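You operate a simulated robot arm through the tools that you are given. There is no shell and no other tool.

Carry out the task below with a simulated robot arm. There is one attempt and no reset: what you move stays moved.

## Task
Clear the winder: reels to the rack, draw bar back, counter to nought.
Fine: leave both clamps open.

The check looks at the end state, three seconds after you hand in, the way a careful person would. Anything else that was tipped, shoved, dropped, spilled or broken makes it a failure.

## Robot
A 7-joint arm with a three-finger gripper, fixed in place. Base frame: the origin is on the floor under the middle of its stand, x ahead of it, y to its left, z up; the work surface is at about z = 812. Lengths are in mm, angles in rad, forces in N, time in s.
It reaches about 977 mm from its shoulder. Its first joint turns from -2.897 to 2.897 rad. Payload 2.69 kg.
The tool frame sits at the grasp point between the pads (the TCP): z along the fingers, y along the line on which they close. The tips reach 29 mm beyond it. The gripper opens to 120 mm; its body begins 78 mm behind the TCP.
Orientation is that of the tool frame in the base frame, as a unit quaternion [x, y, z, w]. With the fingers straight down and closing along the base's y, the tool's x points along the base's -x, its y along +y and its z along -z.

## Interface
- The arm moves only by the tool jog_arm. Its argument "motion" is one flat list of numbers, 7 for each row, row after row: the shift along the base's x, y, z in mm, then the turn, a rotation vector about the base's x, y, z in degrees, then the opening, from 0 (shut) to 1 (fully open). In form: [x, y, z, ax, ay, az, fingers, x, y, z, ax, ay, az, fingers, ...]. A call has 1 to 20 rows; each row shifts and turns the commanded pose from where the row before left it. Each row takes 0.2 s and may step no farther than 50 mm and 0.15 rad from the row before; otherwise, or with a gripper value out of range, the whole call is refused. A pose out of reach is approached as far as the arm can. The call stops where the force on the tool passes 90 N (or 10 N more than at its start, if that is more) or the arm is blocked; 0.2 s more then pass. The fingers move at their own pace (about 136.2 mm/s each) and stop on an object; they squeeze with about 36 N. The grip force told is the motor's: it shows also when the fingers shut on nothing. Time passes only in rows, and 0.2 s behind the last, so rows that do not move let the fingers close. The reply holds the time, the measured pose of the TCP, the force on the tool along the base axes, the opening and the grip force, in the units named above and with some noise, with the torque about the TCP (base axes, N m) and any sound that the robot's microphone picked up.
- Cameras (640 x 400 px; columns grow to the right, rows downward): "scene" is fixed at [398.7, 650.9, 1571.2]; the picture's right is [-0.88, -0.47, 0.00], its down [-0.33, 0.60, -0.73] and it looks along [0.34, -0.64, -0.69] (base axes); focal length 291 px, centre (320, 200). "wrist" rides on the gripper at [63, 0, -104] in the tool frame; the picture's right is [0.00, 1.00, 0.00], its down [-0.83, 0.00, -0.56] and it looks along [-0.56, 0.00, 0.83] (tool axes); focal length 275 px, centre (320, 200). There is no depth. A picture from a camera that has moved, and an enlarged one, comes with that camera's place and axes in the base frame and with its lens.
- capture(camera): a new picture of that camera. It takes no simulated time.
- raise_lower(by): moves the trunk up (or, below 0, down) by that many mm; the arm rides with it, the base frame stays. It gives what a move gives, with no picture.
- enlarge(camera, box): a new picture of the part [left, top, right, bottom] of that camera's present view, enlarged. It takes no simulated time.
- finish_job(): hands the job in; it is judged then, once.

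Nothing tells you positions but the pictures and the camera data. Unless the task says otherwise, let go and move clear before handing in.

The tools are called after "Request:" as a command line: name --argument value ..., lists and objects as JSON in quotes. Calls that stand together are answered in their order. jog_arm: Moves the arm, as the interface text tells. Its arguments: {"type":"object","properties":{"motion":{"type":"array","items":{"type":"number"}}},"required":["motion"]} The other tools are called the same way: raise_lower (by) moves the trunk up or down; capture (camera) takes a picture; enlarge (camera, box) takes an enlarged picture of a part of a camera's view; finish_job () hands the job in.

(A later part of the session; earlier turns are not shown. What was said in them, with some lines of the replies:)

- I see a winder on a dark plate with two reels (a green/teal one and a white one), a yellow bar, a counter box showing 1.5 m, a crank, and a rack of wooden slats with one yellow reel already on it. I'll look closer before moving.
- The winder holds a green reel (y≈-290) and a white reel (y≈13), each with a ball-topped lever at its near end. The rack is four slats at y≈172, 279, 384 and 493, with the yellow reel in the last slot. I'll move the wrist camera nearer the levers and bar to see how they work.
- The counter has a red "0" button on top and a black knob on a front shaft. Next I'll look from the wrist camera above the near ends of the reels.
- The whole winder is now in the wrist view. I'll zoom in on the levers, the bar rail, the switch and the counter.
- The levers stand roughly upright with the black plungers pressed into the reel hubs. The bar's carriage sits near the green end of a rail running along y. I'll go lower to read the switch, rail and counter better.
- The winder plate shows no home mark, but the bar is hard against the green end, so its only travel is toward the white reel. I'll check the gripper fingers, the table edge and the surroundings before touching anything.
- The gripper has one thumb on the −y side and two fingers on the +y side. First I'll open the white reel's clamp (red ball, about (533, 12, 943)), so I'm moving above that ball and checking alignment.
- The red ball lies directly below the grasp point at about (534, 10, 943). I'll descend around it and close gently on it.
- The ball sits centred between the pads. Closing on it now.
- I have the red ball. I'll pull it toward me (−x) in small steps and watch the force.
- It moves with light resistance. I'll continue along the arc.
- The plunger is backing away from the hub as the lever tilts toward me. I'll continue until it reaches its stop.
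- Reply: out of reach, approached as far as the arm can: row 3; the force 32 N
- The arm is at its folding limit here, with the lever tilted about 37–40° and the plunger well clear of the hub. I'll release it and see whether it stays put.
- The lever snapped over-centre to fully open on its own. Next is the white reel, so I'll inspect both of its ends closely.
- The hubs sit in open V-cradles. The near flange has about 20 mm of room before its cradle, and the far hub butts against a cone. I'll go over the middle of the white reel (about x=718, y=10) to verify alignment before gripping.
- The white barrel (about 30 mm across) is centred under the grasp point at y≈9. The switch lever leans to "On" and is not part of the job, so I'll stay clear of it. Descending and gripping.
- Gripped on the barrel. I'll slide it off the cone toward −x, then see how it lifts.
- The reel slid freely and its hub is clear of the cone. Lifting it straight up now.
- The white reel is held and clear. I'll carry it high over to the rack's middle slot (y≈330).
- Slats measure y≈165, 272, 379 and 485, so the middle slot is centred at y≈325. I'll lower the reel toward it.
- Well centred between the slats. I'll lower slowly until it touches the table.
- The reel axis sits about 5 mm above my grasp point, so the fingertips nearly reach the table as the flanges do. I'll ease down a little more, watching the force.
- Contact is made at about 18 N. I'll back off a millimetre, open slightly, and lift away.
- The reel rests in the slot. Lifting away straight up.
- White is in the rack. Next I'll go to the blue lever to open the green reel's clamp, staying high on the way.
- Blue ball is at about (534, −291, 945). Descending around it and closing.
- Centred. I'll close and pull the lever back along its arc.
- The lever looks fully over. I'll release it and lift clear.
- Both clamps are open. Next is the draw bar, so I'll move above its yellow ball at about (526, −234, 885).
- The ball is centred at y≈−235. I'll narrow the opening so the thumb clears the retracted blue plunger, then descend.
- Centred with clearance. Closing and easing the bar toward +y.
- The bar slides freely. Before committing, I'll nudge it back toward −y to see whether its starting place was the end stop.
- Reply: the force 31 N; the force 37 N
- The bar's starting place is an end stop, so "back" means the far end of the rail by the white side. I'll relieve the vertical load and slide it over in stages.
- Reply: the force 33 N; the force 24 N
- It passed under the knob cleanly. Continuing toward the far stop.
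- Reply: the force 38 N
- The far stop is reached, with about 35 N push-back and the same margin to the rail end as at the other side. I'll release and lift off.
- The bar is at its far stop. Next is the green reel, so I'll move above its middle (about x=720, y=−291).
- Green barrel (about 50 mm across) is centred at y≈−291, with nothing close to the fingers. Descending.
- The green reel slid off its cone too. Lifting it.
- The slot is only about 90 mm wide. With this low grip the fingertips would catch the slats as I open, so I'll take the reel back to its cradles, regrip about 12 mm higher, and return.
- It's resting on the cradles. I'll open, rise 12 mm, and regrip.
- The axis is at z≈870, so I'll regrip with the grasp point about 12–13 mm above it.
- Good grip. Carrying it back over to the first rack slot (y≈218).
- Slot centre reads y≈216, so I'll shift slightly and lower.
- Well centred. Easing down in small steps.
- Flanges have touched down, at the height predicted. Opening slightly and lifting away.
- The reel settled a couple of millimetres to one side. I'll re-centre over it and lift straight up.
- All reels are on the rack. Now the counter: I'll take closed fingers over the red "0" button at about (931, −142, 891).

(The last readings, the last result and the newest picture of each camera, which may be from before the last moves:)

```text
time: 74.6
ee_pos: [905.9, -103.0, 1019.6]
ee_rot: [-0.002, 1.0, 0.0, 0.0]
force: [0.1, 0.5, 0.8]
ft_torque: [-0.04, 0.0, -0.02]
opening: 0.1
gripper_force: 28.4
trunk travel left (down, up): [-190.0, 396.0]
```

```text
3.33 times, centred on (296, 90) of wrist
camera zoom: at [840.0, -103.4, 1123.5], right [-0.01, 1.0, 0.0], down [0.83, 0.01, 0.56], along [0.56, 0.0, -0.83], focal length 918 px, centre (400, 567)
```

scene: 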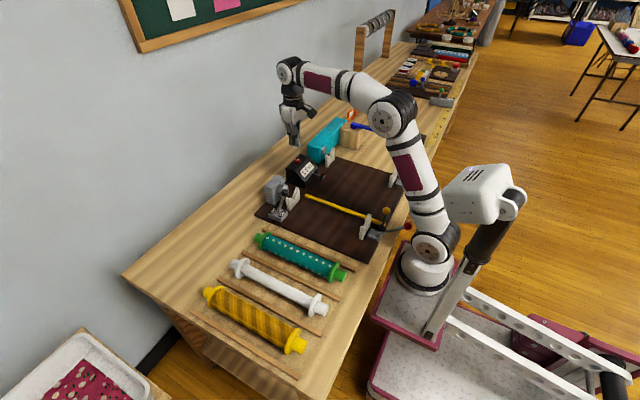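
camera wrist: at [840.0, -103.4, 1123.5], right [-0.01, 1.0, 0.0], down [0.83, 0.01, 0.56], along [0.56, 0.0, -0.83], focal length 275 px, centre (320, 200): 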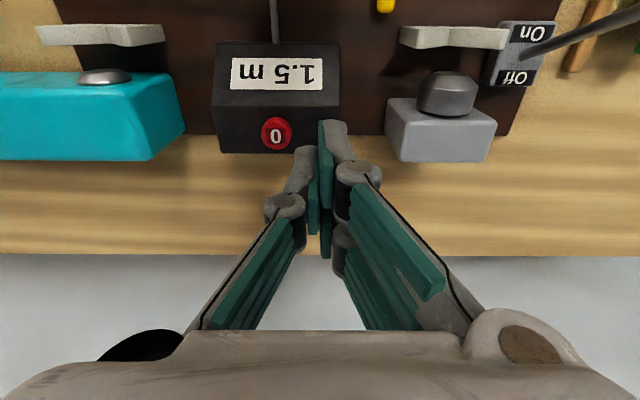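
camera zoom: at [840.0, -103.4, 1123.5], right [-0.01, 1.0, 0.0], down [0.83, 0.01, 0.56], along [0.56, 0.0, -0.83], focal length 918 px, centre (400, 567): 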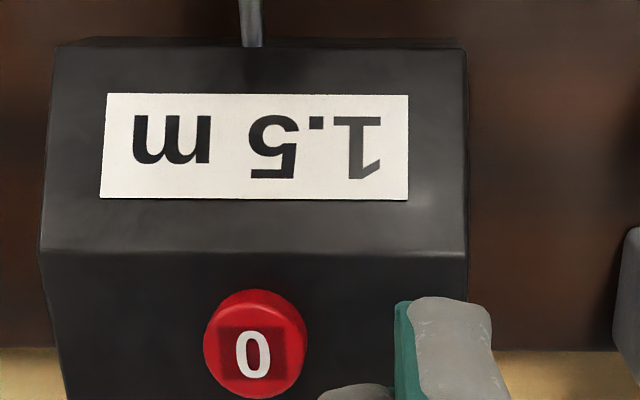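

The button's top centre is at about (925, −141, 893). Moving over it and descending to just above.

Request:
jog_arm --motion '[19, -38, -5, 0, 0, 0, 0, 0, 0, -40, 0, 0, 0, 0, 0, 0, -35, 0, 0, 0, 0, 0, 0, -5, 0, 0, 0, 0]'

Request:
capture --camera "wrist"

Request:
enlarge --camera "scene" --box '[250, 120, 378, 200]'

```text
time: 75.6
ee_pos: [924.6, -142.5, 932.9]
ee_rot: [0.001, 1.0, -0.001, 0.001]
force: [-0.6, 0.1, -0.2]
ft_torque: [-0.02, 0.01, -0.02]
opening: 0.0
gripper_force: 29.3
trunk travel left (down, up): [-190.0, 396.0]
```

```text
taken
camera wrist: at [859.0, -141.1, 1037.3], right [0.0, 1.0, 0.0], down [0.83, 0.0, 0.56], along [0.56, 0.0, -0.83], focal length 275 px, centre (320, 200)
```

wrist: 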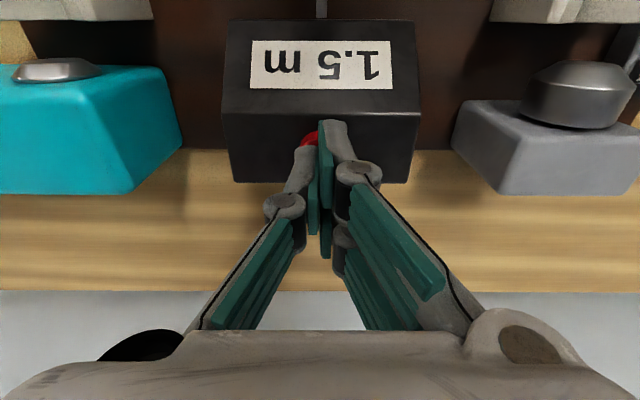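

```text
5.00 times, centred on (314, 160) of scene
camera zoom: at [398.7, 650.9, 1571.2], right [-0.88, -0.47, 0.0], down [-0.33, 0.6, -0.73], along [0.34, -0.64, -0.69], focal length 1453 px, centre (350, 400)
```

zoom: 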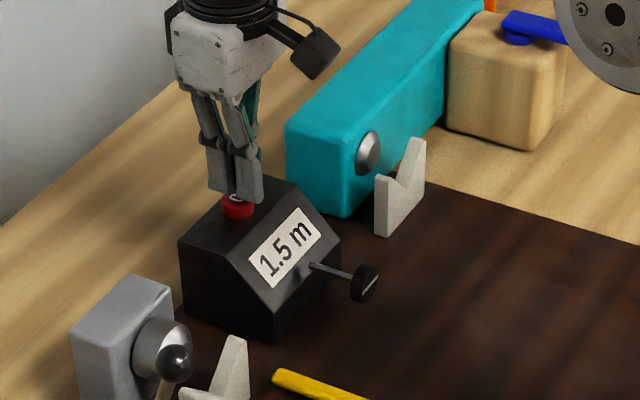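

The fingertips are right above the button. Pressing slowly.

Request:
jog_arm --motion '[0, 0, -4, 0, 0, 0, 0, 0, 0, -3, 0, 0, 0, 0, 0, 0, -2, 0, 0, 0, 0]'

Request:
jog_arm --motion '[0, 0, -2, 0, 0, 0, 0]'

Request:
enlarge --camera "scene" --box '[270, 145, 334, 185]'

```text
time: 76.4
ee_pos: [923.3, -140.2, 924.4]
ee_rot: [0.0, 1.0, -0.001, 0.001]
force: [-0.4, -0.2, 0.3]
ft_torque: [0.03, 0.0, -0.02]
opening: 6.2
gripper_force: 28.5
trunk travel left (down, up): [-190.0, 396.0]
```

```text
time: 76.8
ee_pos: [923.6, -141.3, 922.5]
ee_rot: [-0.001, 1.0, -0.001, 0.001]
force: [0.1, 0.0, 1.5]
ft_torque: [0.01, 0.03, 0.0]
opening: 6.0
gripper_force: 28.8
trunk travel left (down, up): [-190.0, 396.0]
heard: click
```

```text
10.00 times, centred on (302, 165) of scene
camera zoom: at [398.7, 650.9, 1571.2], right [-0.88, -0.47, 0.0], down [-0.33, 0.6, -0.73], along [0.34, -0.64, -0.69], focal length 2907 px, centre (500, 550)
```

zoom: 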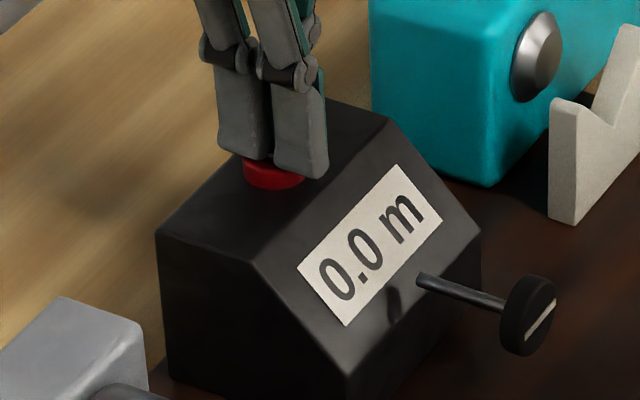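

A click was heard and the display reads 0.0 m. Backing off upward gently.

Request:
jog_arm --motion '[0, 0, 2, 0, 0, 0, 0, 0, 0, 3, 0, 0, 0, 0]'

Request:
jog_arm --motion '[0, 0, 15, 0, 0, 0, 0, 0, 0, 40, 0, 0, 0, 0, 0, 0, 45, 0, 0, 0, 0]'

Request:
enlarge --camera "scene" --box '[270, 145, 334, 185]'

Request:
capture --camera "wrist"

```text
time: 77.4
ee_pos: [923.8, -141.7, 927.9]
ee_rot: [0.0, 1.0, -0.001, 0.001]
force: [0.6, -0.6, 0.4]
ft_torque: [0.0, 0.01, -0.03]
opening: 0.2
gripper_force: 28.6
trunk travel left (down, up): [-190.0, 396.0]
```

```text
time: 78.2
ee_pos: [923.6, -139.7, 1028.4]
ee_rot: [0.001, 1.0, -0.001, 0.001]
force: [0.6, -0.2, -1.2]
ft_torque: [-0.05, -0.01, 0.01]
opening: 0.2
gripper_force: 28.7
trunk travel left (down, up): [-190.0, 396.0]
```

```text
10.00 times, centred on (302, 165) of scene
camera zoom: at [398.7, 650.9, 1571.2], right [-0.88, -0.47, 0.0], down [-0.33, 0.6, -0.73], along [0.34, -0.64, -0.69], focal length 2907 px, centre (500, 550)
```

zoom: 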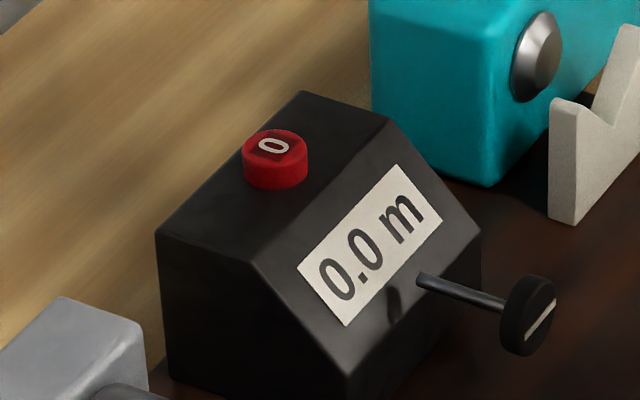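

```text
taken
camera wrist: at [858.8, -139.9, 1132.0], right [0.0, 1.0, 0.0], down [0.83, 0.0, 0.56], along [0.56, 0.0, -0.83], focal length 275 px, centre (320, 200)
```

wrist: 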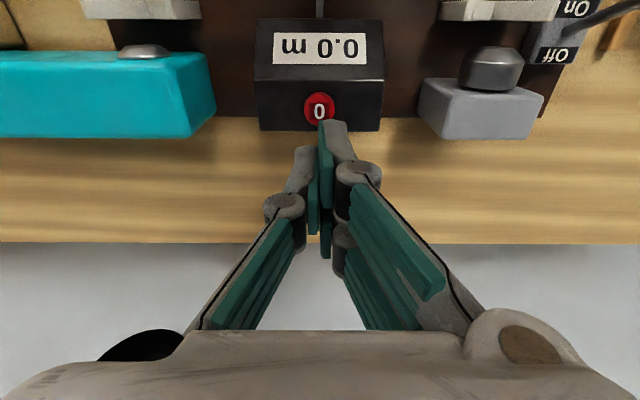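

The counter reads 0.0 m. I'll move the arm up and clear, then check everything from above.

Request:
jog_arm --motion '[0, 0, 45, 0, 0, 0, 0, 0, 0, 45, 0, 0, 0, 0, 0, 0, 45, 0, 0, 0, 0, 0, 0, 45, 0, 0, 0, 0.3, -37.8, 10, 0, 0, 0, 0, 0.6, -37.8, 10, 0, 0, 0, 0, 0.8, -37.8, 10, 0, 0, 0, 0, 0.8, -37.8, 10, 0, 0, 0, 0, 0.8, -37.8, 10, 0, 0, 0, 0, 0.8, -37.8, 10, 0, 0, 0, 0, 0.8, -37.8, 10, 0, 0, 0, 0, 0.8, -37.8, 10, 0, 0, 0, 0, 0.8, -37.8, 0, 0, 0, 0, 0, 0.8, -37.8, 0, 0, 0, 0, 0, 0.8]'

Request:
capture --camera "scene"

Request:
capture --camera "wrist"

Request:
enlarge --camera "scene" --box '[180, 200, 420, 350]'

Request:
enlarge --camera "scene" --box '[250, 130, 442, 250]'

```text
time: 81.2
ee_pos: [546.1, -60.9, 1114.2]
ee_rot: [0.0, 1.0, -0.001, 0.0]
force: [-0.3, 0.1, -0.5]
ft_torque: [0.01, 0.02, 0.0]
opening: 96.0
gripper_force: 0.2
out of reach, approached as far as the arm can: row 3, 4
trunk travel left (down, up): [-190.0, 396.0]
```

```text
taken
```

scene: 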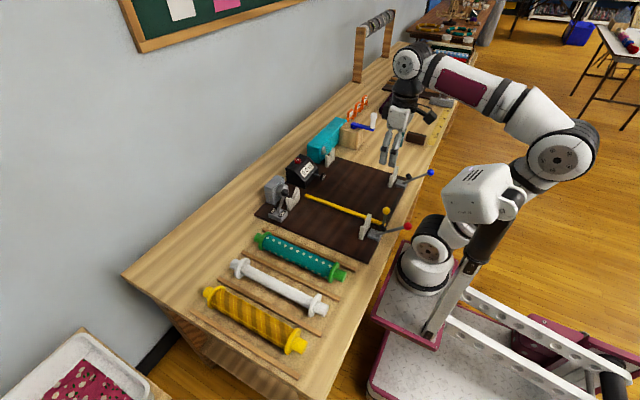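

```text
taken
camera wrist: at [480.1, -61.5, 1217.8], right [0.0, 1.0, 0.0], down [0.83, 0.0, 0.56], along [0.56, 0.0, -0.83], focal length 275 px, centre (320, 200)
```

wrist: 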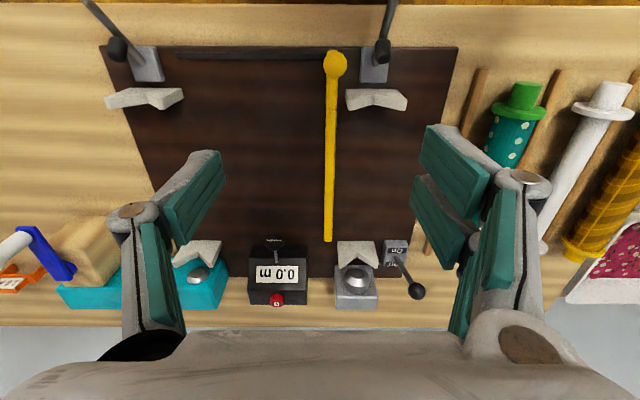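

```text
2.67 times, centred on (300, 275) of scene
camera zoom: at [398.7, 650.9, 1571.2], right [-0.88, -0.47, 0.0], down [-0.33, 0.6, -0.73], along [0.34, -0.64, -0.69], focal length 775 px, centre (373, 0)
```

zoom: 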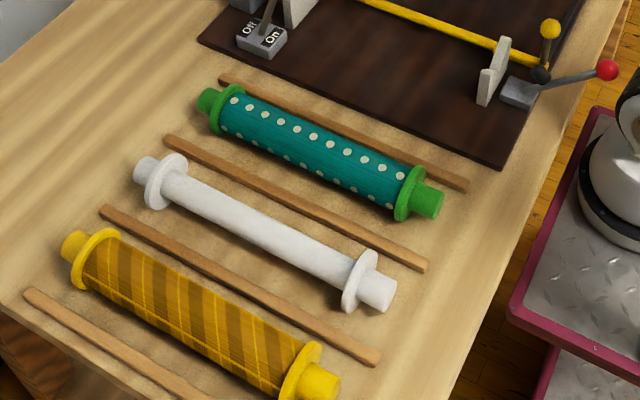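

```text
3.33 times, centred on (346, 190) of scene
camera zoom: at [398.7, 650.9, 1571.2], right [-0.88, -0.47, 0.0], down [-0.33, 0.6, -0.73], along [0.34, -0.64, -0.69], focal length 969 px, centre (233, 233)
```

zoom: 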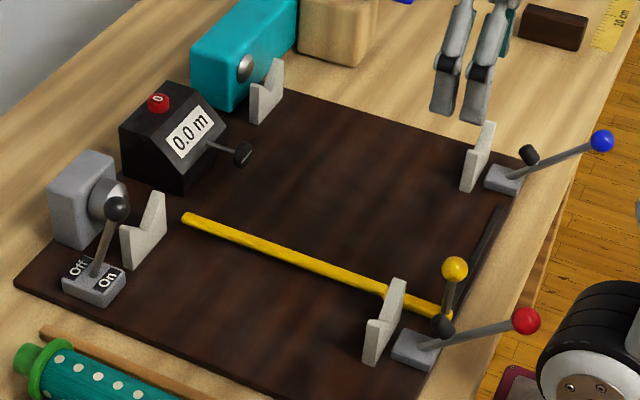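

Everything checks out:
- All three reels sit in their rack slots.
- The draw bar is at its far stop.
- Both clamp levers are open.
- The counter reads 0.0 m.
- The switch, crank and cards are undisturbed.

The arm is empty and clear, so I'm handing in.

Request:
finish_job

```text
The job is handed in.
```

The winder is cleared and the job is handed in; no pass or fail result has come back.

- **Reels:** the white reel is in the middle rack slot and the green reel in the slot nearest the winder. The yellow reel stayed where it was.
- **Draw bar:** it started hard against the stop by the green reel. I took "back" to mean the other end and slid it to the stop on the white reel's side. Nothing on the winder marks a home position.
- **Counter:** I pressed the red "0" button, heard a click, and the display now reads 0.0 m.
- **Clamps:** both are open.

The winder's power switch was leaning to "On" when I started. You didn't mention it, so I left it that way.
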